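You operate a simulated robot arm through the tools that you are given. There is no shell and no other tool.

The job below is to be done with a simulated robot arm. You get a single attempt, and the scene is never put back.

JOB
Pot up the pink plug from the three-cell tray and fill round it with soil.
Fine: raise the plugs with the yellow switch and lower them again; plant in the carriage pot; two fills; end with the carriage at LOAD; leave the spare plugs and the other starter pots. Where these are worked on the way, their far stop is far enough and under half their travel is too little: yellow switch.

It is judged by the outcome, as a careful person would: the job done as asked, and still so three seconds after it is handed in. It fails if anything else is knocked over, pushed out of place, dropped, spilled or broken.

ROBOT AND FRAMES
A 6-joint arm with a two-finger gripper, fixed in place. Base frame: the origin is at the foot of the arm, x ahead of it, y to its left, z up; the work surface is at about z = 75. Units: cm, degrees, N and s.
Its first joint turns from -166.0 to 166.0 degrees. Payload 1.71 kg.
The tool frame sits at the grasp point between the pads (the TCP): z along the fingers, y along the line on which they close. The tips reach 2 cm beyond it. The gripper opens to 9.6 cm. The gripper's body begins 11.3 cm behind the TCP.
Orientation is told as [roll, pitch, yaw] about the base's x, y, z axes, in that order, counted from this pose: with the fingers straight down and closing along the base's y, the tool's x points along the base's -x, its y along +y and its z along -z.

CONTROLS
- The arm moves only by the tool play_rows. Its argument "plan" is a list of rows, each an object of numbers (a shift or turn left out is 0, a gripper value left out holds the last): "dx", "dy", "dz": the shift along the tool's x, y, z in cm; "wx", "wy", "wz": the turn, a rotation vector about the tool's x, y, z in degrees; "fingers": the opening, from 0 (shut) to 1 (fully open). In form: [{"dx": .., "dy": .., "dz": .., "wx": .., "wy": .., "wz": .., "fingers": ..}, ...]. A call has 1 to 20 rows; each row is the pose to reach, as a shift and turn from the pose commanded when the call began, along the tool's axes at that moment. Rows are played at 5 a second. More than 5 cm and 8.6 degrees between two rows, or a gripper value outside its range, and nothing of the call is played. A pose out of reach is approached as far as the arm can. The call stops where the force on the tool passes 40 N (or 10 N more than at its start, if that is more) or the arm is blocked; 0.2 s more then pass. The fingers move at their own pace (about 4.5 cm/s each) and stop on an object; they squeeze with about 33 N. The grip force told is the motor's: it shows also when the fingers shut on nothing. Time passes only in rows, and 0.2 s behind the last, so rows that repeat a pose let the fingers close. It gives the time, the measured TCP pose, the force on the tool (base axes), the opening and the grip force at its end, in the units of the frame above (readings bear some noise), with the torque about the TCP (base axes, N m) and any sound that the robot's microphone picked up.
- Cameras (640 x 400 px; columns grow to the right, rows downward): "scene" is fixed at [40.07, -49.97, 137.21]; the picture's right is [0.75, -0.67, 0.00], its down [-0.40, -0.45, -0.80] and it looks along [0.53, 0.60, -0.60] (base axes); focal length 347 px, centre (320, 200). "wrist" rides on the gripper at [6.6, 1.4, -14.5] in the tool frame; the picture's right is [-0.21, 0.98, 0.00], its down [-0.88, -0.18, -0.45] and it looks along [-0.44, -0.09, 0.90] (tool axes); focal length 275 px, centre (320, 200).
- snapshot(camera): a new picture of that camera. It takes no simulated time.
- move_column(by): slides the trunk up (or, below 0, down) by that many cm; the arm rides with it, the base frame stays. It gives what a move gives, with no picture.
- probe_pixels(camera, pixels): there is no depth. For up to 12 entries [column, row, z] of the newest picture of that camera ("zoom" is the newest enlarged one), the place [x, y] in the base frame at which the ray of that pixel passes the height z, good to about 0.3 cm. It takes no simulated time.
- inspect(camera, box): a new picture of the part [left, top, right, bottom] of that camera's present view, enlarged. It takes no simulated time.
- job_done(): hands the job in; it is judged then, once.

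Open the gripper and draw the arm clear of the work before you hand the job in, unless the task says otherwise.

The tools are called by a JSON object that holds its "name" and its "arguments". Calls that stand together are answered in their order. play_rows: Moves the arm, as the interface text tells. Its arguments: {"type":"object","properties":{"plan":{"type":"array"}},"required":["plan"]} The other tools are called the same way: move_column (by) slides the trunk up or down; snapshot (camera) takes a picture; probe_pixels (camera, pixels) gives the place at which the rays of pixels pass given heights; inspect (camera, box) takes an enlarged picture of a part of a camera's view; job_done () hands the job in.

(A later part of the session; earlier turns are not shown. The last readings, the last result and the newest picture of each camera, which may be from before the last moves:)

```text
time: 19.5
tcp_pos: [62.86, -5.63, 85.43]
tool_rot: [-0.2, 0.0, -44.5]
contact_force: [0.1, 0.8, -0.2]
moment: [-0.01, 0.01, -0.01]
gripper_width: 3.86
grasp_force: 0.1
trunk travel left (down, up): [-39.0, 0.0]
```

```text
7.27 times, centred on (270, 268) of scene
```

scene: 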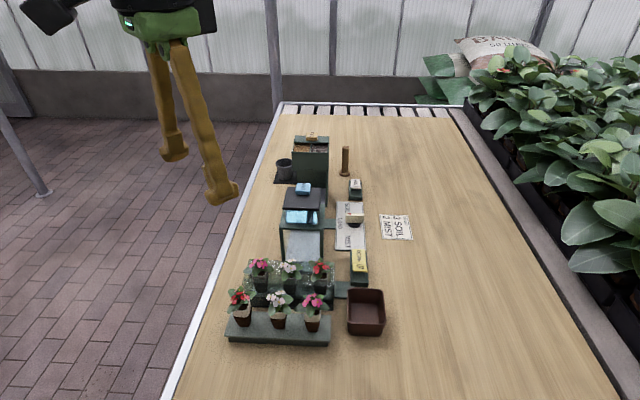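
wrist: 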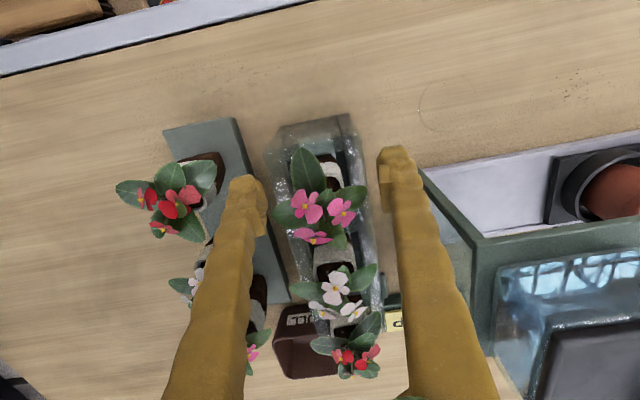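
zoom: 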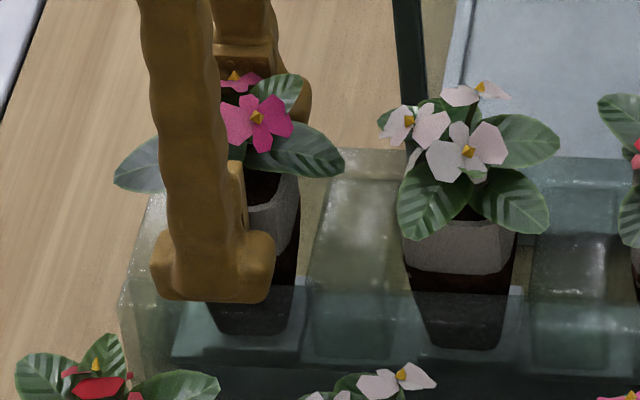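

The fingers now straddle the plug evenly (mean of the tips ≈238 vs plug ≈240 in the zoom). I close fully.

{"name": "play_rows", "arguments": {"plan": [{"fingers": 0.3}, {"fingers": 0.2}, {"fingers": 0}, {"fingers": 0}, {"fingers": 0}]}}

{"name": "inspect", "arguments": {"camera": "scene", "box": [235, 230, 305, 295]}}

{"name": "inspect", "arguments": {"camera": "wrist", "box": [230, 130, 430, 255]}}

```text
time: 20.7
tcp_pos: [62.98, -5.51, 85.44]
tool_rot: [-0.1, 0.1, -44.5]
contact_force: [0.3, -0.4, 0.7]
moment: [-0.02, 0.01, 0.02]
gripper_width: 2.76
grasp_force: 33.3
trunk travel left (down, up): [-39.0, 0.0]
```

```text
6.15 times, centred on (270, 262) of scene
```

zoom: 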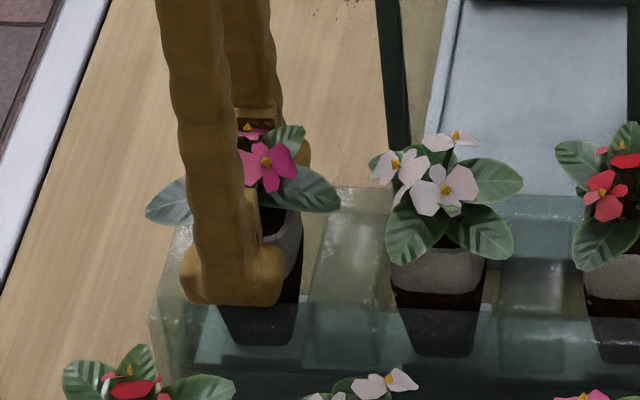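

```text
3.20 times, centred on (330, 192) of wrist
```

zoom: 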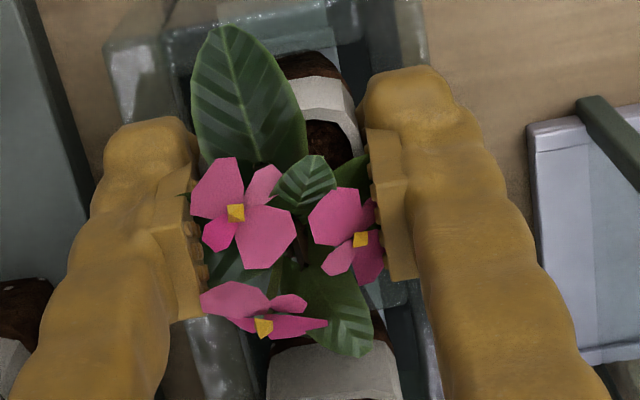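

Gripped at 2.76 cm with 33 N, plug hardly moved. I lift straight up slowly.

{"name": "play_rows", "arguments": {"plan": [{"dz": -0.8}, {"dz": -2}, {"dz": -4}, {"dz": -6.5}, {"dz": -9}, {"dz": -11.5}, {"dz": -14}, {"dz": -14}]}}

{"name": "inspect", "arguments": {"camera": "scene", "box": [200, 160, 360, 320]}}

{"name": "snapshot", "arguments": {"camera": "wrist"}}

```text
time: 22.5
tcp_pos: [63.1, -5.43, 99.33]
tool_rot: [-0.2, -0.1, -44.5]
contact_force: [-0.4, -0.5, 1.0]
moment: [-0.04, -0.02, 0.01]
gripper_width: 2.83
grasp_force: 33.0
trunk travel left (down, up): [-39.0, 0.0]
```

```text
2.50 times, centred on (280, 240) of scene
```

zoom: 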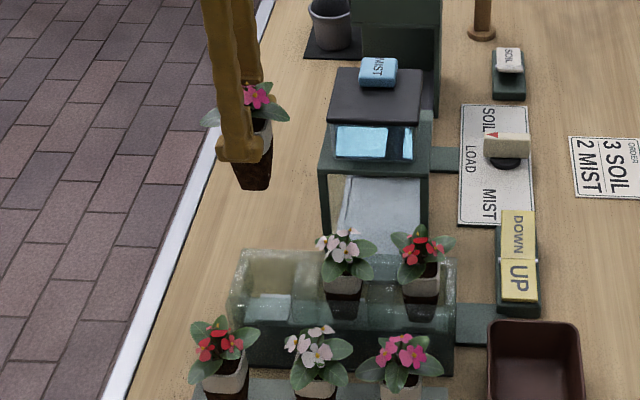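

```text
taken
```

wrist: 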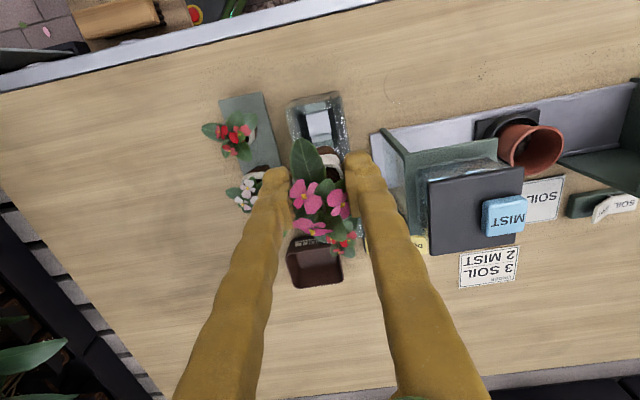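

The plug is lifted cleanly and the pot's rim is visible at (537,145). I rise to z≈103 and move along +tool y toward the pot to look down at it.

{"name": "play_rows", "arguments": {"plan": [{"dz": -4}, {"dz": -4, "dx": -1.1, "dy": 4}, {"dz": -4, "dx": -2.2, "dy": 8}, {"dz": -4, "dx": -3.3, "dy": 12}, {"dz": -4, "dx": -4.4, "dy": 15.5}, {"dz": -4, "dx": -4.4, "dy": 15.5}]}}

{"name": "snapshot", "arguments": {"camera": "wrist"}}

{"name": "snapshot", "arguments": {"camera": "scene"}}

```text
time: 23.9
tcp_pos: [76.51, 2.35, 103.37]
tool_rot: [-0.2, 0.1, -44.5]
contact_force: [-0.4, 0.5, -1.4]
moment: [0.0, 0.0, 0.04]
gripper_width: 2.83
grasp_force: 33.3
trunk travel left (down, up): [-39.0, 0.0]
```

```text
taken
```

wrist: 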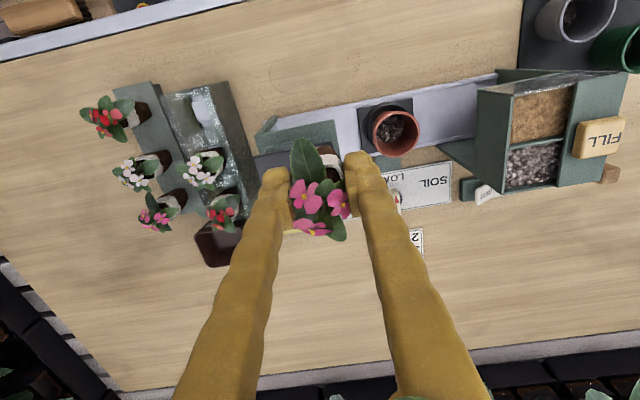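

```text
taken
```

scene: 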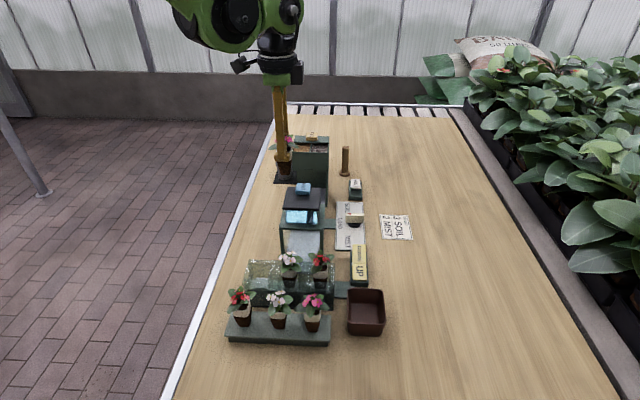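

Now the pot is seen well from above at (395,130), the hopper at (540,130), FILL at (598,138). I enlarge and probe these.

{"name": "inspect", "arguments": {"camera": "wrist", "box": [340, 90, 450, 170]}}

{"name": "probe_pixels", "arguments": {"camera": "wrist", "pixels": [[395, 131, 84], [395, 131, 85], [395, 131, 83], [598, 137, 98], [598, 137, 100], [598, 137, 96], [477, 97, 95], [477, 97, 98], [486, 190, 95], [486, 190, 98]]}}

{"name": "inspect", "arguments": {"camera": "wrist", "box": [440, 60, 640, 210]}}

{"name": "inspect", "arguments": {"camera": "scene", "box": [270, 120, 350, 200]}}

```text
5.00 times, centred on (395, 130) of wrist
```

zoom: 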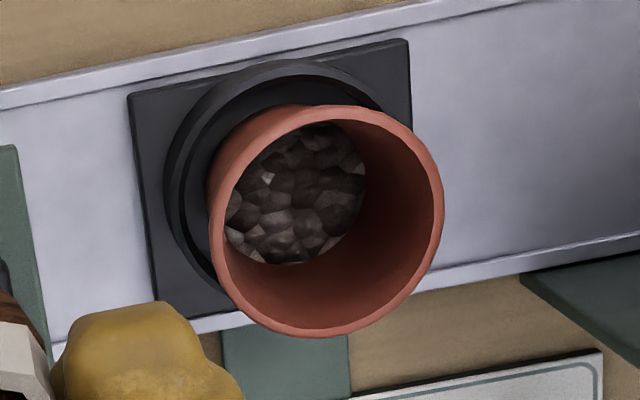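

```text
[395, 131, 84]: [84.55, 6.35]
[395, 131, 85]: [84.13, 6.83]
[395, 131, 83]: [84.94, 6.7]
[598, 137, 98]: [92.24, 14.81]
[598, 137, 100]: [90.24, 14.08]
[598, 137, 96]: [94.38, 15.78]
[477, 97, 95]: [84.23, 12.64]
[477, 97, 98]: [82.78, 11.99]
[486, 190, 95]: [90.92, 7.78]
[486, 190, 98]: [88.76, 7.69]
```

```text
2.67 times, centred on (540, 135) of wrist
```

zoom: 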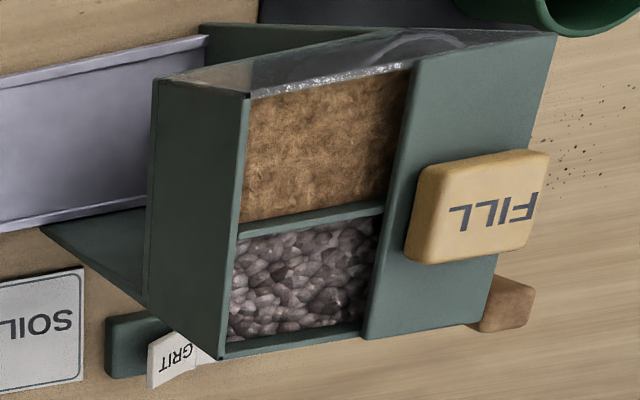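

```text
5.00 times, centred on (310, 160) of scene
```

zoom: 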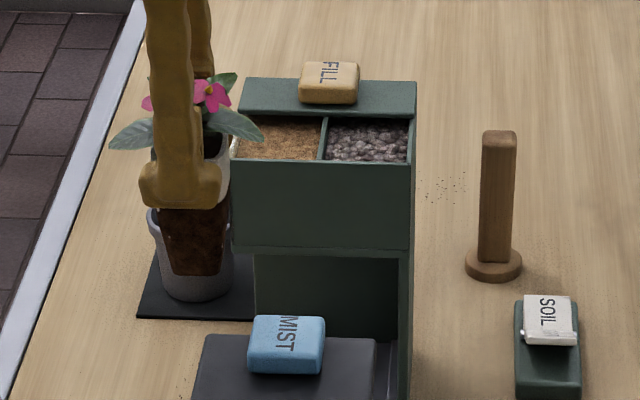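

The pot has grit about 3 cm below the rim. I triangulate the hopper's top front edge and the FILL button, to check gripper clearance.

{"name": "probe_pixels", "arguments": {"camera": "wrist", "pixels": [[513.8, 96.4, 92], [513.8, 96.4, 95], [513.8, 96.4, 98], [503, 195, 92], [503, 195, 95], [503, 195, 98], [598, 139, 93], [598, 139, 96], [598, 139, 99], [396.4, 134.2, 84]]}}

{"name": "probe_pixels", "arguments": {"camera": "scene", "pixels": [[292.4, 152, 92], [292.4, 152, 95], [292.4, 152, 98], [328, 152.2, 92], [328, 152.2, 95], [328, 152.2, 98], [312, 135, 93], [312, 135, 96], [312, 135, 99]]}}

```text
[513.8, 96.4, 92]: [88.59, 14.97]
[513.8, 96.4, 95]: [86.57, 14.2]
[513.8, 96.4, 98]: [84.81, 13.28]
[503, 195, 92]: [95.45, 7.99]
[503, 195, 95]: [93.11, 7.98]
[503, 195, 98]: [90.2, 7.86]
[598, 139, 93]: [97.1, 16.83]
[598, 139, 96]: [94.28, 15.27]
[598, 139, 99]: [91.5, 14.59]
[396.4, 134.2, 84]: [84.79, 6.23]
```

```text
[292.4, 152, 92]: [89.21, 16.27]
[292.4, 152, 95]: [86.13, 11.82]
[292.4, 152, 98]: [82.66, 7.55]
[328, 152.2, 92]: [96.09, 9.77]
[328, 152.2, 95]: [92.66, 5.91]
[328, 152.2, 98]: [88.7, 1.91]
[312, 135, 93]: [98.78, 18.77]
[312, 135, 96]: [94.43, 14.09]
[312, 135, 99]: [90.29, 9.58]
```

Hopper top front edge is at ≈8 cm past the pot at z≈93, so the gripper clears it; FILL ≈(95.5,16.1,94.7). I move over the pot (84.6,6.4) and lower partway.

{"name": "play_rows", "arguments": {"plan": [{"dx": -1.4, "dy": 4.3}, {"dx": -2.94, "dy": 8.57}, {"dx": -2.94, "dy": 8.57}, {"dx": -2.94, "dy": 8.57, "dz": 4}, {"dx": -2.94, "dy": 8.57, "dz": 8}, {"dx": -2.94, "dy": 8.57, "dz": 9}, {"dx": -2.94, "dy": 8.57, "dz": 9}]}}

{"name": "snapshot", "arguments": {"camera": "wrist"}}

{"name": "inspect", "arguments": {"camera": "wrist", "box": [250, 80, 410, 220]}}

{"name": "inspect", "arguments": {"camera": "scene", "box": [260, 110, 360, 240]}}

```text
time: 25.5
tcp_pos: [85.1, 6.85, 94.37]
tool_rot: [-0.1, -0.1, -44.5]
contact_force: [0.3, -0.3, 0.5]
moment: [0.01, -0.01, 0.0]
gripper_width: 2.81
grasp_force: 32.7
trunk travel left (down, up): [-39.0, 0.0]
```

```text
taken
```

wrist: 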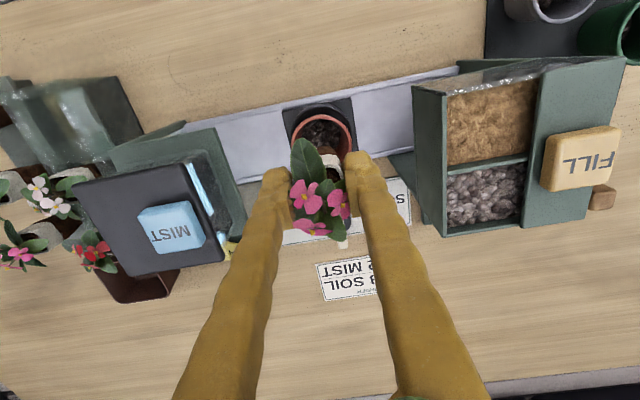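

```text
2.86 times, centred on (330, 150) of wrist
```

zoom: 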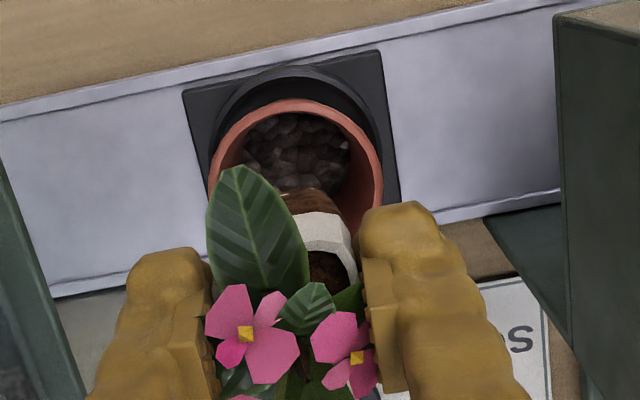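

```text
3.08 times, centred on (310, 175) of scene
```

zoom: 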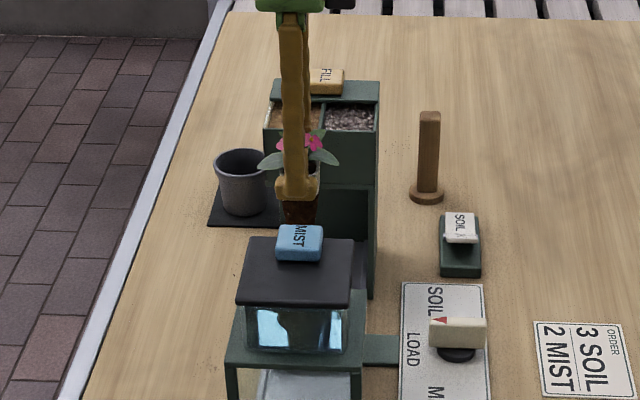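

Projected tool axis at rim level (320,144) almost coincides with the rim centre (321.6,144). I descend slowly so the plug enters the pot with the tips just above the rim.

{"name": "play_rows", "arguments": {"plan": [{"dy": 0.15, "dz": 2}, {"dy": 0.15, "dz": 4}, {"dy": 0.15, "dz": 5.5}, {"dy": 0.15, "dz": 6.5}, {"dy": 0.15, "dz": 7.2}, {"dy": 0.15, "dz": 7.2}]}}

{"name": "snapshot", "arguments": {"camera": "wrist"}}

{"name": "inspect", "arguments": {"camera": "wrist", "box": [250, 110, 410, 250]}}

{"name": "inspect", "arguments": {"camera": "scene", "box": [270, 130, 350, 230]}}

```text
time: 26.9
tcp_pos: [85.05, 6.86, 87.09]
tool_rot: [-0.2, 0.0, -44.5]
contact_force: [-0.1, -0.7, -0.9]
moment: [0.04, 0.01, -0.01]
gripper_width: 2.81
grasp_force: 33.1
trunk travel left (down, up): [-39.0, 0.0]
```

```text
taken
```

wrist: 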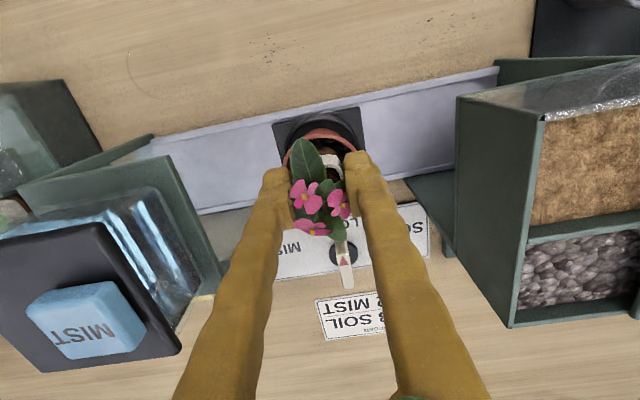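

```text
2.86 times, centred on (330, 180) of wrist
```

zoom: 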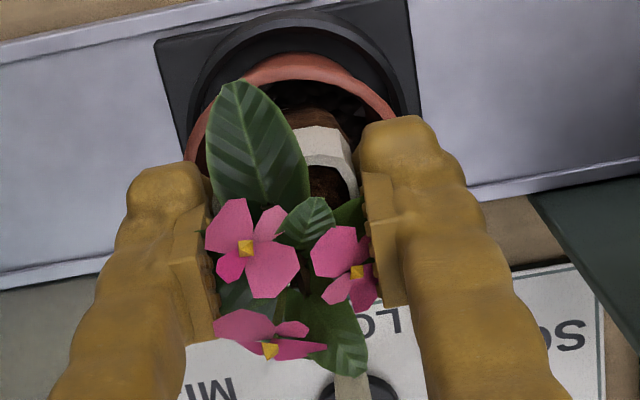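

```text
4.00 times, centred on (310, 180) of scene
```

zoom: 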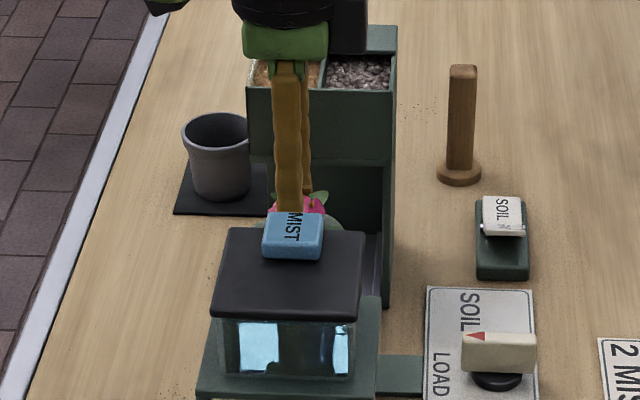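

Plug is in the pot mouth, force still nil. I shift 0.15 cm toward tool +x and descend another 0.6 cm in small steps.

{"name": "play_rows", "arguments": {"plan": [{"dx": 0.15, "dz": 0.2}, {"dx": 0.15, "dz": 0.4}, {"dx": 0.15, "dz": 0.6}, {"dx": 0.15, "dz": 0.6}]}}

{"name": "inspect", "arguments": {"camera": "wrist", "box": [250, 110, 410, 250]}}

```text
time: 27.9
tcp_pos: [85.04, 6.8, 86.59]
tool_rot: [-0.2, 0.0, -44.5]
contact_force: [0.5, 0.4, -0.5]
moment: [0.0, 0.0, -0.04]
gripper_width: 2.82
grasp_force: 33.6
trunk travel left (down, up): [-39.0, 0.0]
```

```text
2.86 times, centred on (330, 180) of wrist
```

zoom: 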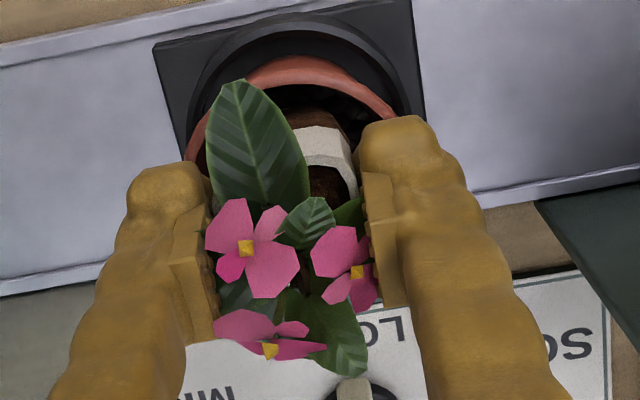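

Still no contact. I go 0.3 cm further and read the force.

{"name": "play_rows", "arguments": {"plan": [{"dz": 0.15}, {"dz": 0.3}, {"dz": 0.3}]}}

```text
time: 28.7
tcp_pos: [84.98, 6.76, 86.17]
tool_rot: [-0.2, 0.0, -44.5]
contact_force: [-0.4, 0.4, 0.8]
moment: [0.04, -0.02, 0.02]
gripper_width: 2.8
grasp_force: 33.3
trunk travel left (down, up): [-39.0, 0.0]
```

No contact yet at TCP 86.17; another 0.3 cm.

{"name": "play_rows", "arguments": {"plan": [{"dz": 0.15}, {"dz": 0.3}, {"dz": 0.3}]}}

{"name": "inspect", "arguments": {"camera": "wrist", "box": [250, 110, 410, 250]}}

```text
time: 29.5
tcp_pos: [85.15, 6.68, 86.06]
tool_rot: [-0.1, -0.1, -44.6]
contact_force: [1.3, 0.5, -0.1]
moment: [0.01, -0.01, 0.0]
gripper_width: 2.81
grasp_force: 32.9
trunk travel left (down, up): [-39.0, 0.0]
```

```text
2.86 times, centred on (330, 180) of wrist
```

zoom: 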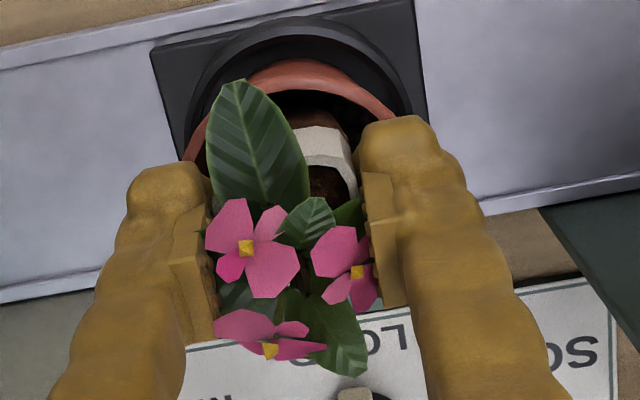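

Still free. One more 0.3 cm step with force check.

{"name": "play_rows", "arguments": {"plan": [{"dz": 0.15}, {"dz": 0.3}, {"dz": 0.3}]}}

```text
time: 30.3
tcp_pos: [85.04, 6.57, 85.57]
tool_rot: [-0.2, 0.0, -44.4]
contact_force: [0.6, 0.3, -0.6]
moment: [0.02, -0.04, 0.03]
gripper_width: 2.81
grasp_force: 32.5
trunk travel left (down, up): [-39.0, 0.0]
```

I check again visually where the tips are against the rim.

{"name": "inspect", "arguments": {"camera": "wrist", "box": [250, 120, 410, 220]}}

{"name": "inspect", "arguments": {"camera": "scene", "box": [280, 160, 330, 200]}}

```text
4.00 times, centred on (330, 170) of wrist
```

zoom: 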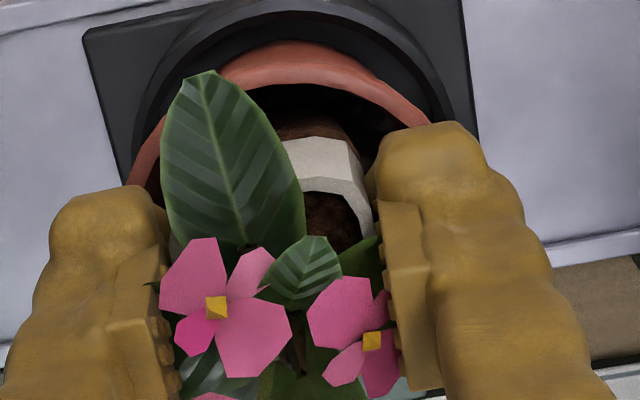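

```text
10.00 times, centred on (305, 180) of scene
```

zoom: 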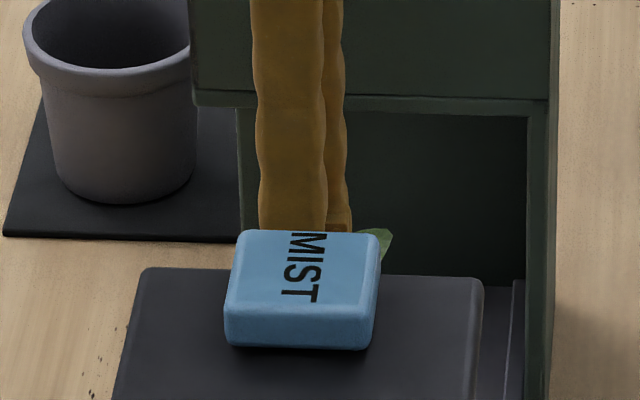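

The rim is at or just below tip level and nothing touches. I release here by opening gradually, then look before rising.

{"name": "play_rows", "arguments": {"plan": [{"fingers": 0.32}, {"fingers": 0.36}, {"fingers": 0.42}, {"fingers": 0.5}, {"fingers": 0.5}]}}

{"name": "inspect", "arguments": {"camera": "wrist", "box": [250, 120, 410, 220]}}

```text
time: 31.5
tcp_pos: [84.99, 6.66, 85.78]
tool_rot: [-0.1, -0.1, -44.6]
contact_force: [0.3, -0.2, 10.7]
moment: [0.19, -0.19, 0.02]
gripper_width: 4.82
grasp_force: 0.2
trunk travel left (down, up): [-39.0, 0.0]
```

```text
4.00 times, centred on (330, 170) of wrist
```

zoom: 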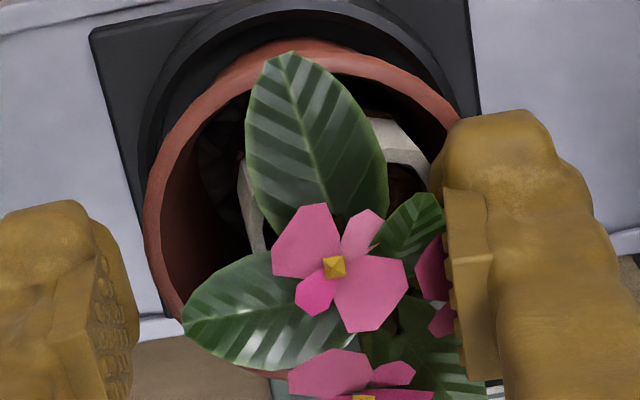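

The force of 10.7 N shows the right finger bearing on the rim; I rise straight up gently.

{"name": "play_rows", "arguments": {"plan": [{"dz": -0.5}, {"dz": -1.5}, {"dz": -3.5}, {"dz": -6}, {"dz": -9}, {"dz": -12}, {"dz": -12}]}}

{"name": "snapshot", "arguments": {"camera": "wrist"}}

{"name": "inspect", "arguments": {"camera": "wrist", "box": [250, 90, 410, 190]}}

```text
time: 33.1
tcp_pos: [84.95, 6.72, 97.67]
tool_rot: [-0.1, 0.1, -44.5]
contact_force: [0.7, -0.7, 0.2]
moment: [0.04, -0.01, -0.01]
gripper_width: 4.82
grasp_force: 0.1
trunk travel left (down, up): [-39.0, 0.0]
```

```text
taken
```

wrist: 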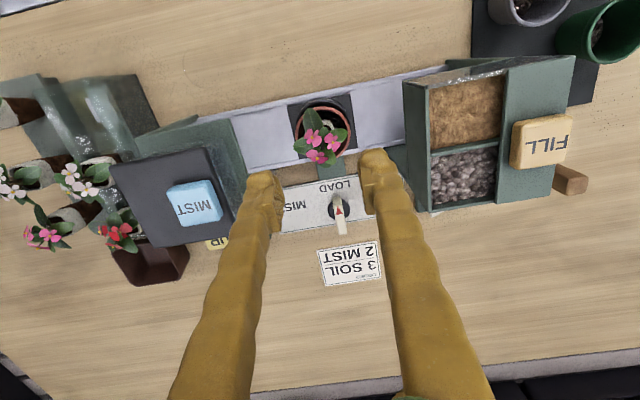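

```text
4.00 times, centred on (330, 140) of wrist
```

zoom: 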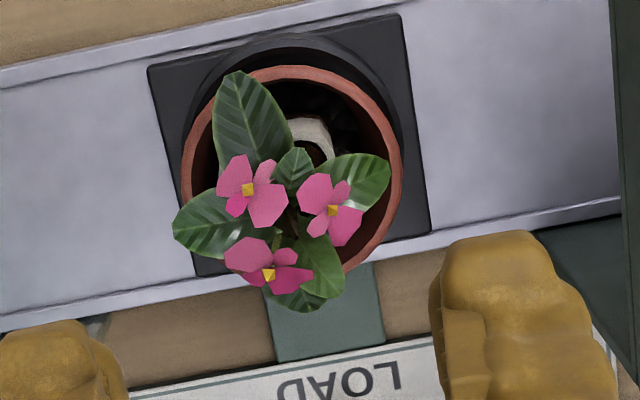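

The pink plug now stands upright in the pot. Next the knob and yellow switch; I enlarge the knob around (340,215).

{"name": "inspect", "arguments": {"camera": "wrist", "box": [280, 175, 400, 255]}}

{"name": "inspect", "arguments": {"camera": "scene", "box": [325, 195, 385, 255]}}

{"name": "inspect", "arguments": {"camera": "scene", "box": [230, 240, 350, 320]}}

```text
5.00 times, centred on (340, 215) of wrist
```

zoom: 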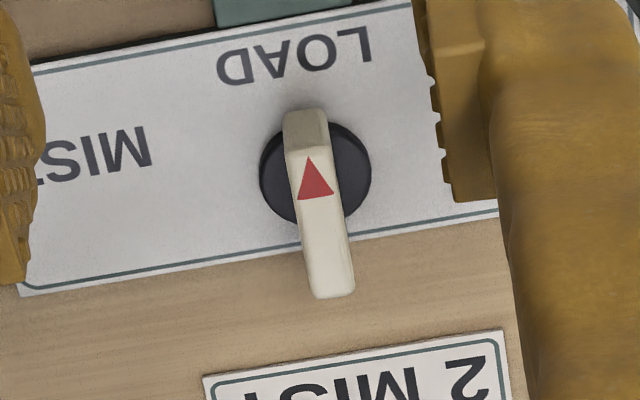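

```text
6.67 times, centred on (355, 225) of scene
```

zoom: 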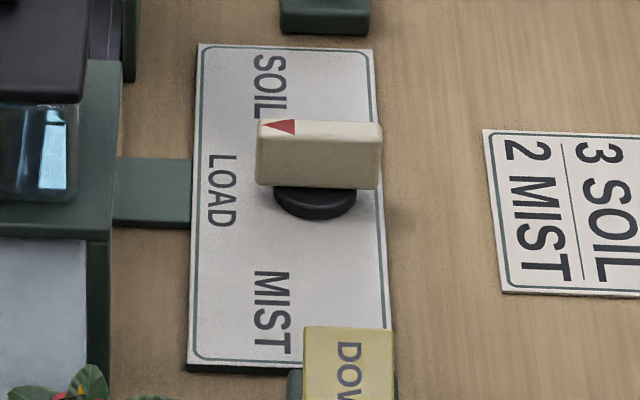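

```text
5.00 times, centred on (290, 280) of scene
```

zoom: 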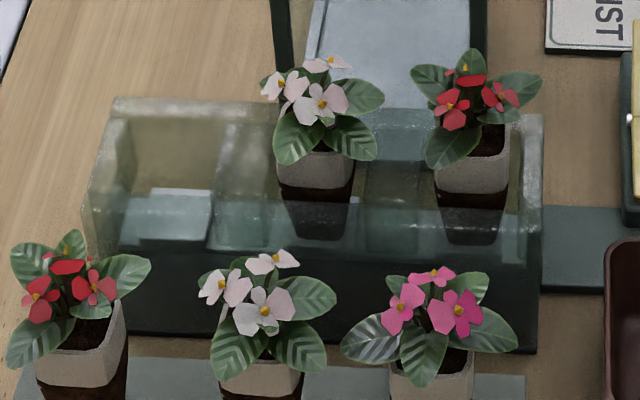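

I find the knob's axis by probing its disc centre in both views, and the bar's ends.

{"name": "probe_pixels", "arguments": {"camera": "wrist", "pixels": [[339, 209.4, 76], [339, 209.4, 77], [339, 209.4, 78], [337, 200, 80], [343, 230, 80], [341, 216, 80], [341, 216, 81]]}}

{"name": "probe_pixels", "arguments": {"camera": "scene", "pixels": [[354.25, 225.4, 76], [354.25, 225.4, 77], [354.25, 225.4, 78], [345.5, 214.3, 80], [364, 214.5, 80], [345.5, 214.3, 81], [364, 214.5, 81], [345.5, 214.3, 79], [364, 214.5, 79]]}}

```text
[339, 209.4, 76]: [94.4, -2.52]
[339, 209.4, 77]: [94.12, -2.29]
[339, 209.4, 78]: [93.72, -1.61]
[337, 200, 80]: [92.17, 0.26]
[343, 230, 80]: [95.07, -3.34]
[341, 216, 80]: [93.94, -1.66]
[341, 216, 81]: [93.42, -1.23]
```

```text
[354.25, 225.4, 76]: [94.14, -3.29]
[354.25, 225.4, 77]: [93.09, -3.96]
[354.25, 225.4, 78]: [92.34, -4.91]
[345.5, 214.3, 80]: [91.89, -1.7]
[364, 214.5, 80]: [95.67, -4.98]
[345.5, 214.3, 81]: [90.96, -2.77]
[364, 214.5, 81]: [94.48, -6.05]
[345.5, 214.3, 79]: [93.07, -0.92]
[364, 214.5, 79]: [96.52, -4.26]
```

Knob axis ≈(94.4,-2.7), bar top z≈79. First I go lower the plugs: fingers shut, over the yellow DOWN end ≈(85,-12.7), staying high.

{"name": "play_rows", "arguments": {"plan": [{"dz": -2.5, "fingers": 0}, {"dz": -2.5, "dx": -2.7, "dy": -2.8}, {"dz": -2.5, "dx": -5.4, "dy": -5.5}, {"dz": -2.5, "dx": -8.2, "dy": -8.3}, {"dz": -2.5, "dx": -10.9, "dy": -11}, {"dz": -2.5, "dx": -13.6, "dy": -13.8}, {"dz": 2, "dx": -13.6, "dy": -13.8}, {"dz": 6, "dx": -13.6, "dy": -13.8}, {"dz": 10, "dx": -13.6, "dy": -13.8}, {"dz": 12.5, "dx": -13.6, "dy": -13.8}, {"dz": 12.5, "dx": -13.6, "dy": -13.8}]}}

{"name": "inspect", "arguments": {"camera": "scene", "box": [310, 200, 410, 290]}}

{"name": "snapshot", "arguments": {"camera": "wrist"}}

```text
time: 35.5
tcp_pos: [84.98, -12.37, 85.29]
tool_rot: [-0.3, 0.0, -44.6]
contact_force: [-0.7, 0.4, -0.1]
moment: [-0.01, 0.0, -0.01]
gripper_width: 0.0
grasp_force: 29.1
trunk travel left (down, up): [-39.0, 0.0]
```

```text
4.44 times, centred on (360, 245) of scene
```

zoom: 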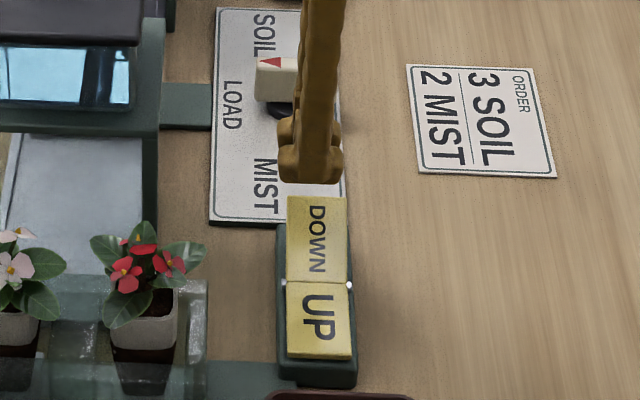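

```text
taken
```

wrist: 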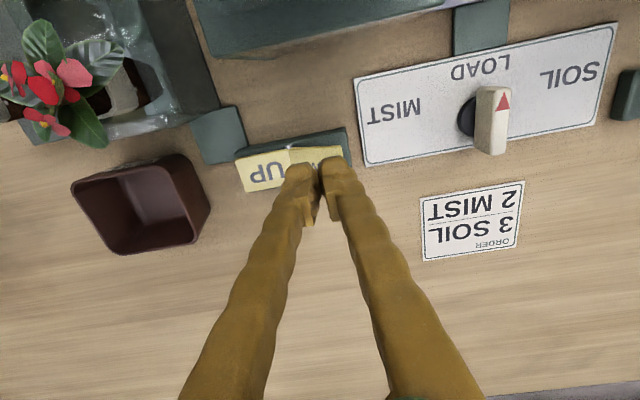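

Tool axis at switch height projects to (320,162), right on the DOWN half. I press down in steps.

{"name": "play_rows", "arguments": {"plan": [{"dz": 2}, {"dz": 3.5}, {"dz": 4.5}, {"dz": 5}, {"dz": 5.5}, {"dz": 6}, {"dz": 6.2}]}}

{"name": "inspect", "arguments": {"camera": "scene", "box": [230, 220, 400, 330]}}

```text
time: 37.1
tcp_pos: [83.74, -12.66, 80.67]
tool_rot: [0.7, -0.7, -44.6]
contact_force: [-0.7, 0.3, 0.0]
moment: [0.04, -0.09, 0.01]
gripper_width: 0.0
grasp_force: 29.4
trunk travel left (down, up): [-39.0, 0.0]
stopped in row 7: the force on the tool passed its limit at 45 N (the readings are from after the stop); the commanded pose is now the measured one
```

```text
3.64 times, centred on (315, 275) of scene
```

zoom: 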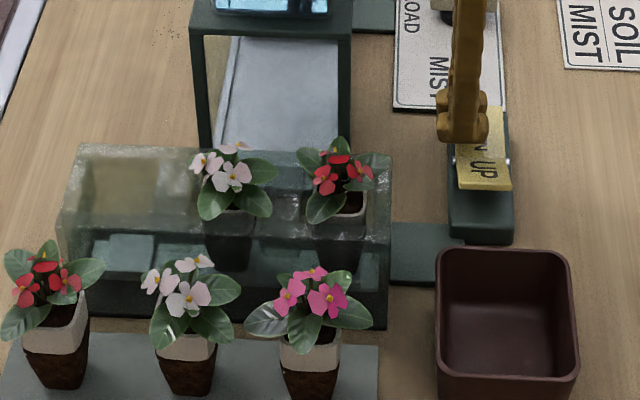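

The spare plugs are down again and the switch is at its stop. I rise, square up the tool and move above the knob with the fingers partly open.

{"name": "play_rows", "arguments": {"plan": [{"dz": -3}, {"dz": -7, "wx": 0.7, "wy": 0.7}, {"dz": -10, "dx": -0.1, "dy": 3, "wx": 0.7, "wy": 0.7, "fingers": 0.4}, {"dz": -10, "dx": -0.3, "dy": 7, "wx": 0.7, "wy": 0.7}, {"dz": -10, "dx": -0.5, "dy": 11, "wx": 0.7, "wy": 0.7}, {"dz": -9, "dx": -0.62, "dy": 14.57, "wx": 0.7, "wy": 0.7}, {"dz": -7, "dx": -0.62, "dy": 14.57, "wx": 0.7, "wy": 0.7}, {"dz": -7, "dx": -0.62, "dy": 14.57, "wx": 0.7, "wy": 0.7}]}}

{"name": "snapshot", "arguments": {"camera": "wrist"}}

{"name": "inspect", "arguments": {"camera": "wrist", "box": [260, 110, 400, 210]}}

{"name": "inspect", "arguments": {"camera": "scene", "box": [240, 200, 400, 300]}}

```text
time: 38.9
tcp_pos: [94.34, -2.47, 87.37]
tool_rot: [-0.3, 0.0, -44.5]
contact_force: [0.6, 0.9, 0.6]
moment: [0.02, 0.04, -0.02]
gripper_width: 3.84
grasp_force: 0.0
trunk travel left (down, up): [-39.0, 0.0]
```

```text
taken
```

wrist: 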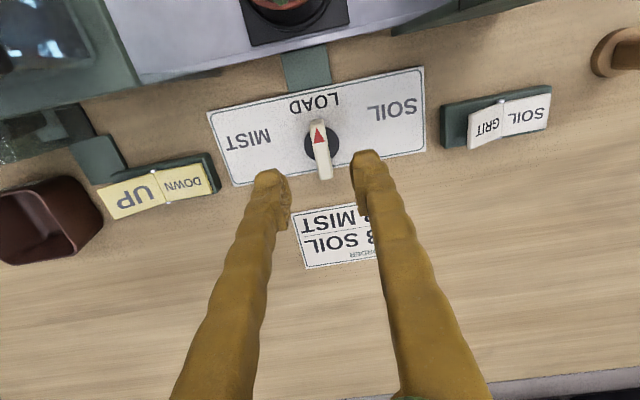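

```text
4.00 times, centred on (330, 160) of wrist
```

zoom: 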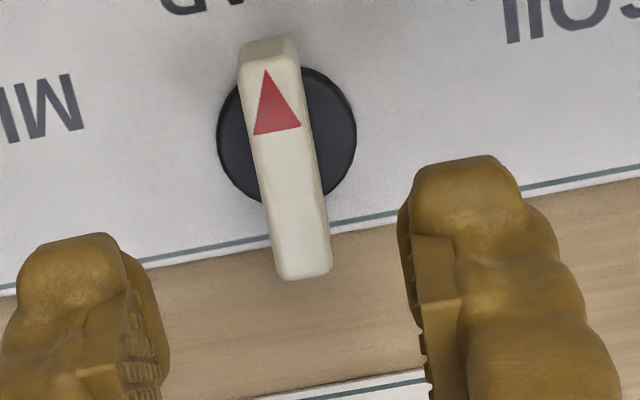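

```text
4.00 times, centred on (320, 250) of scene
```

zoom: 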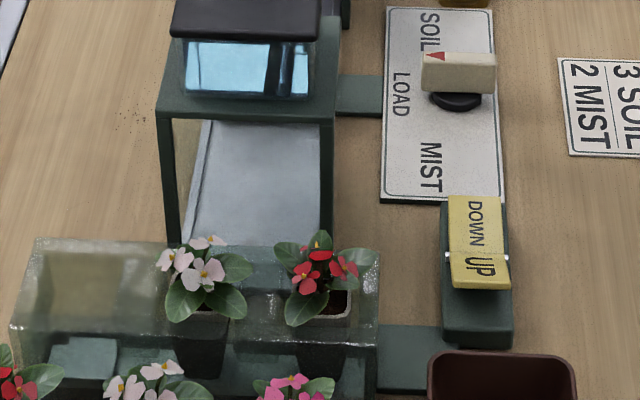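

The bar is well centred between the fingers (axis (280,162) vs bar middle (285,160) in the zoom). I shift +0.15 in y, descend to tips ≈77.6 and close on the bar.

{"name": "play_rows", "arguments": {"plan": [{"dy": 0.15, "dz": 2.5}, {"dy": 0.15, "dz": 5}, {"dy": 0.15, "dz": 6.8}, {"dy": 0.15, "dz": 7.8}, {"dy": 0.15, "dz": 7.8}, {"dy": 0.15, "dz": 7.8, "fingers": 0.2}, {"dy": 0.15, "dz": 7.8, "fingers": 0}, {"dy": 0.15, "dz": 7.8, "fingers": 0}, {"dy": 0.15, "dz": 7.8, "fingers": 0}]}}

{"name": "inspect", "arguments": {"camera": "scene", "box": [310, 190, 390, 250]}}

{"name": "snapshot", "arguments": {"camera": "wrist"}}

```text
time: 40.9
tcp_pos: [94.48, -2.55, 79.78]
tool_rot: [-0.2, 0.0, -44.5]
contact_force: [0.2, 1.8, -1.7]
moment: [0.01, -0.04, -0.04]
gripper_width: 1.21
grasp_force: 35.1
trunk travel left (down, up): [-39.0, 0.0]
```

```text
6.67 times, centred on (350, 220) of scene
```

zoom: 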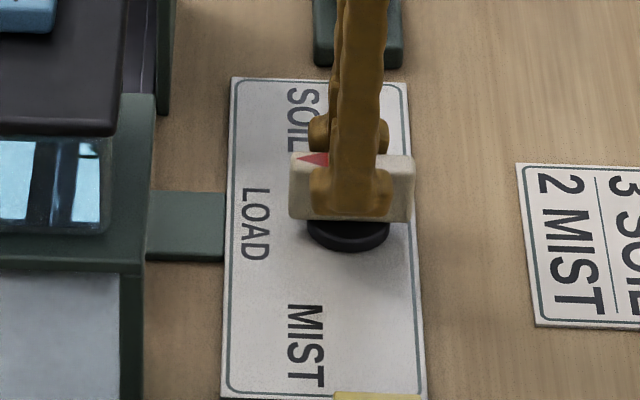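

```text
taken
```

wrist: 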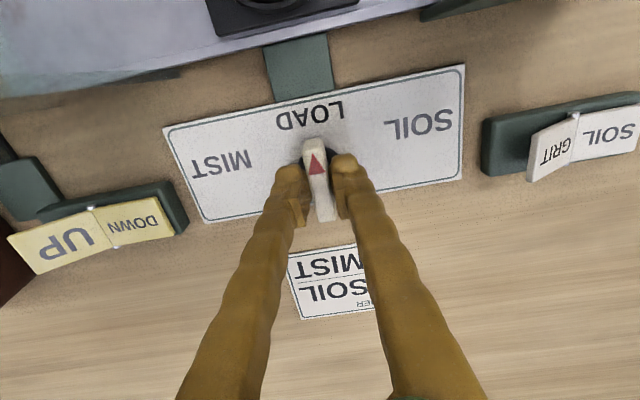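

The bar is held (1.21 cm). I turn clockwise from above (tool wz +) by 30° and watch the torque and the carriage.

{"name": "play_rows", "arguments": {"plan": [{"wz": 6}, {"wz": 12}, {"wz": 18}, {"wz": 24}, {"wz": 30}, {"wz": 30}]}}

{"name": "snapshot", "arguments": {"camera": "wrist"}}

{"name": "snapshot", "arguments": {"camera": "scene"}}

```text
time: 42.3
tcp_pos: [94.68, -2.37, 79.68]
tool_rot: [-0.1, 0.0, -74.4]
contact_force: [8.6, 4.7, -10.9]
moment: [0.04, -0.07, 0.03]
gripper_width: 1.2
grasp_force: 34.8
trunk travel left (down, up): [-39.0, 0.0]
```

```text
taken
```

wrist: 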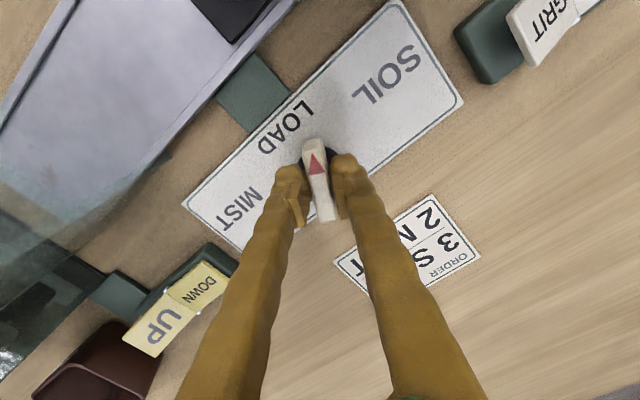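

```text
taken
```

scene: 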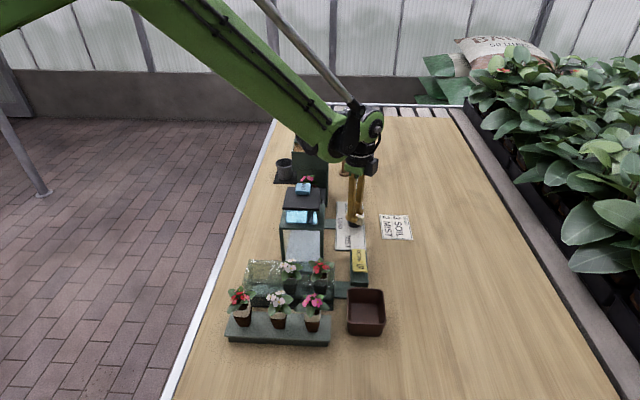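

The carriage seems to follow (flowers now at (307,178) behind the MIST roof). I turn 20° more and check.

{"name": "play_rows", "arguments": {"plan": [{"wz": 6}, {"wz": 12}, {"wz": 18}, {"wz": 22}, {"wz": 22}]}}

{"name": "snapshot", "arguments": {"camera": "wrist"}}

{"name": "inspect", "arguments": {"camera": "scene", "box": [260, 120, 400, 260]}}

```text
time: 43.5
tcp_pos: [94.71, -2.64, 79.76]
tool_rot: [-0.1, -0.2, -96.4]
contact_force: [9.4, 5.4, -2.2]
moment: [0.11, -0.16, 0.08]
gripper_width: 1.19
grasp_force: 35.0
trunk travel left (down, up): [-39.0, 0.0]
```

```text
taken
```

wrist: 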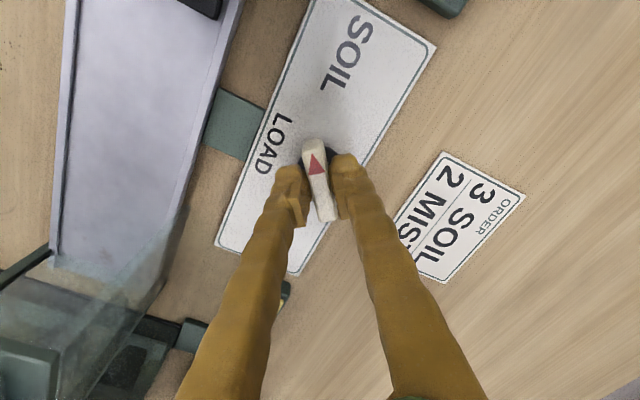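

```text
2.86 times, centred on (330, 190) of scene
```

zoom: 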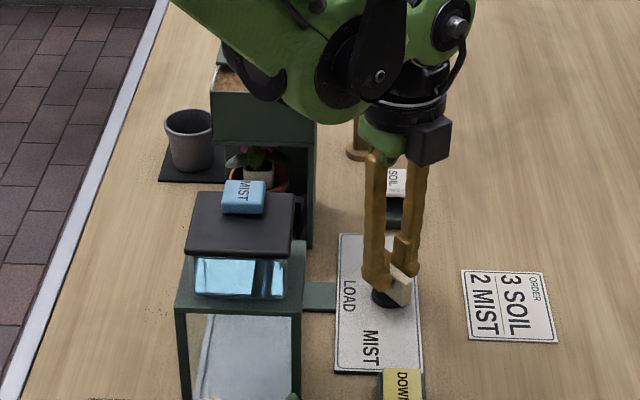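

The pot now shows at (311,183) in front of the hopper. I probe where it is, then go on turning.

{"name": "inspect", "arguments": {"camera": "scene", "box": [285, 160, 345, 210]}}

{"name": "probe_pixels", "arguments": {"camera": "scene", "pixels": [[311, 181, 83], [311, 181, 84]]}}

```text
8.00 times, centred on (315, 185) of scene
```

zoom: 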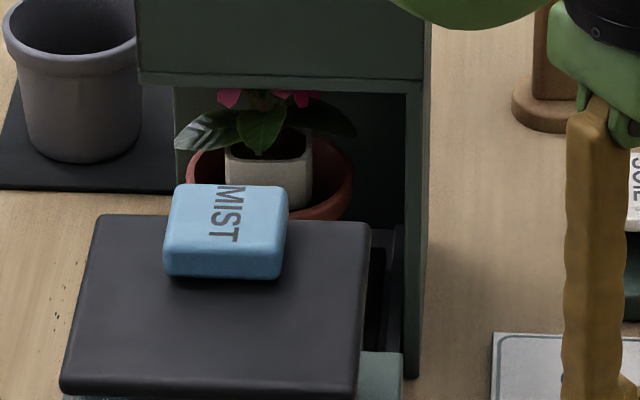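

```text
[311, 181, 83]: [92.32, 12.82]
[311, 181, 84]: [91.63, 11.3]
```

The pot is at about 9.4 cm of travel after 52°. I turn 6–8° more to seek the SOIL stop.

{"name": "play_rows", "arguments": {"plan": [{"wz": 4}, {"wz": 8}, {"wz": 8}]}}

{"name": "inspect", "arguments": {"camera": "scene", "box": [285, 160, 345, 210]}}

```text
time: 44.3
tcp_pos: [94.58, -2.55, 79.74]
tool_rot: [0.0, -0.3, -104.5]
contact_force: [33.4, 8.3, 13.1]
moment: [0.09, -0.49, 0.05]
gripper_width: 1.19
grasp_force: 35.3
trunk travel left (down, up): [-39.0, 0.0]
```

```text
8.00 times, centred on (315, 185) of scene
```

zoom: 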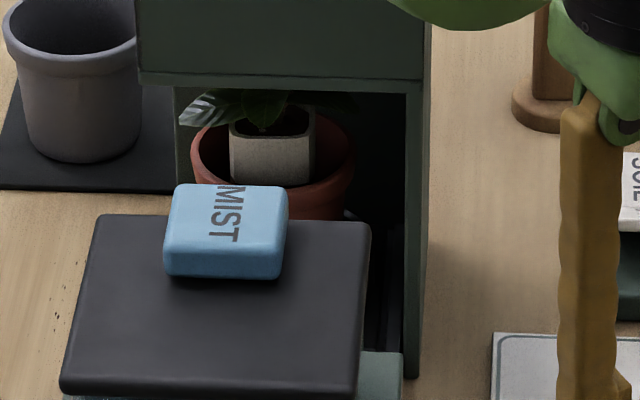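

Force rose to 33 N at 60° of turn, which looks like the stop. I release the bar and rise a little to see the pointer.

{"name": "play_rows", "arguments": {"plan": [{"fingers": 0.2}, {"fingers": 0.35}, {"fingers": 0.4}, {"dz": -3}, {"dz": -7}, {"dz": -10}, {"dz": -10}]}}

{"name": "snapshot", "arguments": {"camera": "wrist"}}

{"name": "inspect", "arguments": {"camera": "scene", "box": [270, 140, 390, 250]}}

```text
time: 45.9
tcp_pos: [94.7, -2.9, 89.83]
tool_rot: [-0.2, -0.1, -104.5]
contact_force: [-0.4, 0.4, 0.1]
moment: [0.0, 0.04, -0.01]
gripper_width: 3.84
grasp_force: 0.2
trunk travel left (down, up): [-39.0, 0.0]
```

```text
taken
```

wrist: 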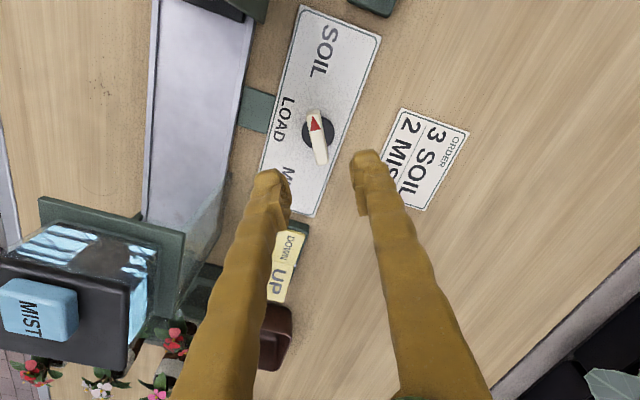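

```text
3.64 times, centred on (330, 195) of scene
```

zoom: 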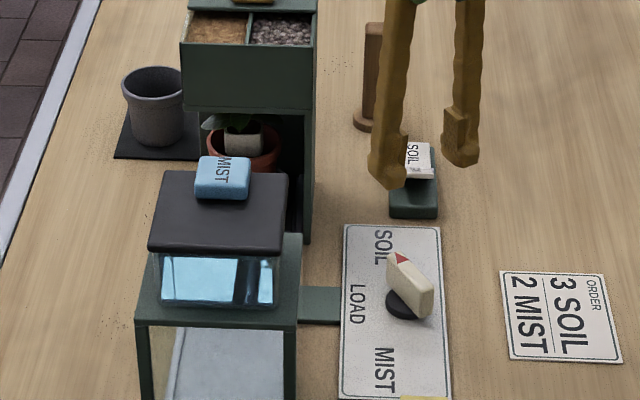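

The pointer is near SOIL. I enlarge to measure its angle and see whether it is fully at SOIL.

{"name": "inspect", "arguments": {"camera": "wrist", "box": [240, 0, 400, 190]}}

{"name": "inspect", "arguments": {"camera": "scene", "box": [290, 150, 350, 200]}}

{"name": "probe_pixels", "arguments": {"camera": "wrist", "pixels": [[313, 112, 79.3], [321, 160, 79.3], [317, 134, 76], [303, 5, 76], [380, 36, 76], [260, 168, 76], [312, 215, 76]]}}

```text
2.11 times, centred on (320, 95) of wrist
```

zoom: 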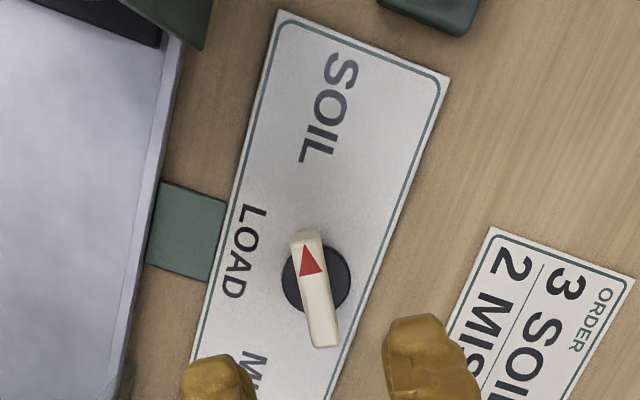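

```text
8.00 times, centred on (320, 175) of scene
```

zoom: 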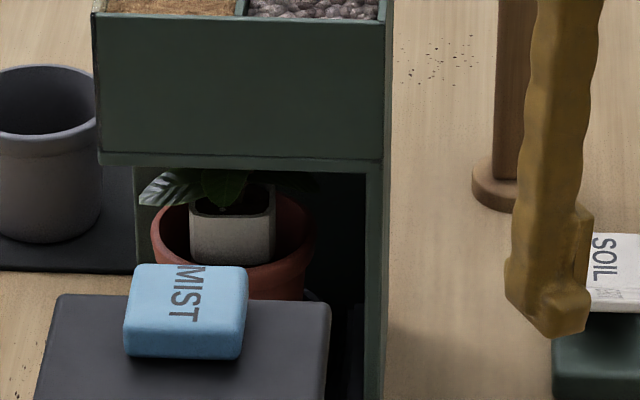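

```text
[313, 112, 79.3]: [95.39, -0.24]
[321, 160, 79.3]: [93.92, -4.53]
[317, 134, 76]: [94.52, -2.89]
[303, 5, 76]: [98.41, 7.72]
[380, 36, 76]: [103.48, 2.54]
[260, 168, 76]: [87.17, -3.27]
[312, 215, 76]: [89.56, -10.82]
```

I probe the pot rim centre's present place (309,179) and the hopper's bottom edge to judge whether it is under the chute.

{"name": "probe_pixels", "arguments": {"camera": "scene", "pixels": [[309, 179, 83], [309, 179, 83.5], [299, 179, 83.3], [319, 179, 83.3], [309, 184, 83.3], [292, 170, 88], [328, 170.5, 88], [292.5, 172, 88]]}}

```text
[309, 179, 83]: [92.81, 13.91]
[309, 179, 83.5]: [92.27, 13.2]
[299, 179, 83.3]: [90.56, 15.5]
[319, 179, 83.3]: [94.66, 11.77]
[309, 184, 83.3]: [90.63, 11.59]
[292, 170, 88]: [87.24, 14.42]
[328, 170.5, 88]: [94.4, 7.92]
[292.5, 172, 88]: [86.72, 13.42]
```

The pot sits at ≈10 cm travel, matching the MIST–LOAD spacing. To be sure that the knob is on its stop, I regrasp it and try a few degrees more.

{"name": "play_rows", "arguments": {"plan": [{"dz": 4}, {"dz": 8}, {"dz": 10}, {"dz": 10, "fingers": 0.15}, {"dz": 10, "fingers": 0}, {"dz": 10, "fingers": 0}, {"dz": 10}]}}

```text
time: 47.5
tcp_pos: [94.57, -2.77, 79.51]
tool_rot: [-0.1, -0.2, -104.5]
contact_force: [21.3, -2.9, 4.2]
moment: [-0.01, -0.31, 0.02]
gripper_width: 1.22
grasp_force: 35.1
trunk travel left (down, up): [-39.0, 0.0]
```

A side force of 21 N shows the bar is slightly to +x of the tool centre. I ease 0.2 cm that way and then turn 4° more.

{"name": "play_rows", "arguments": {"plan": [{"dy": 0.1}, {"dy": 0.2}, {"dy": 0.2}]}}

{"name": "play_rows", "arguments": {"plan": [{"wz": 2}, {"wz": 4}, {"wz": 4}]}}

{"name": "inspect", "arguments": {"camera": "scene", "box": [290, 150, 350, 200]}}

```text
time: 48.3
tcp_pos: [94.62, -2.65, 79.48]
tool_rot: [-0.4, -0.3, -104.4]
contact_force: [-26.8, 6.8, -27.4]
moment: [0.17, 0.3, -0.03]
gripper_width: 1.22
grasp_force: 34.9
trunk travel left (down, up): [-39.0, 0.0]
```

```text
time: 49.1
tcp_pos: [93.22, -2.72, 81.31]
tool_rot: [0.4, 0.0, -108.7]
contact_force: [-2.9, 0.5, 0.7]
moment: [-0.02, -0.4, -0.04]
gripper_width: 0.0
grasp_force: 28.4
trunk travel left (down, up): [-39.0, 0.0]
stopped in row 3: the force on the tool passed its limit at 50 N (the readings are from after the stop); the commanded pose is now the measured one
```

```text
8.00 times, centred on (320, 175) of scene
```

zoom: 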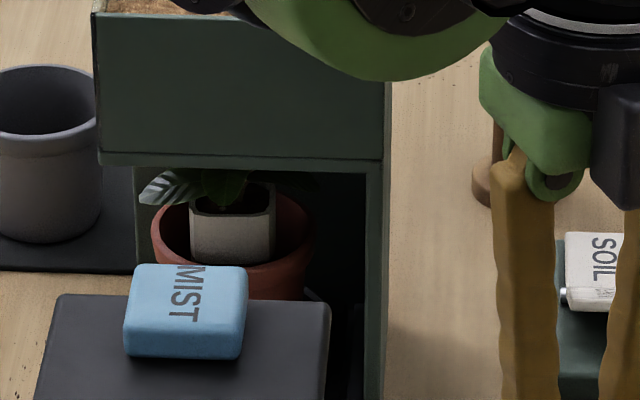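

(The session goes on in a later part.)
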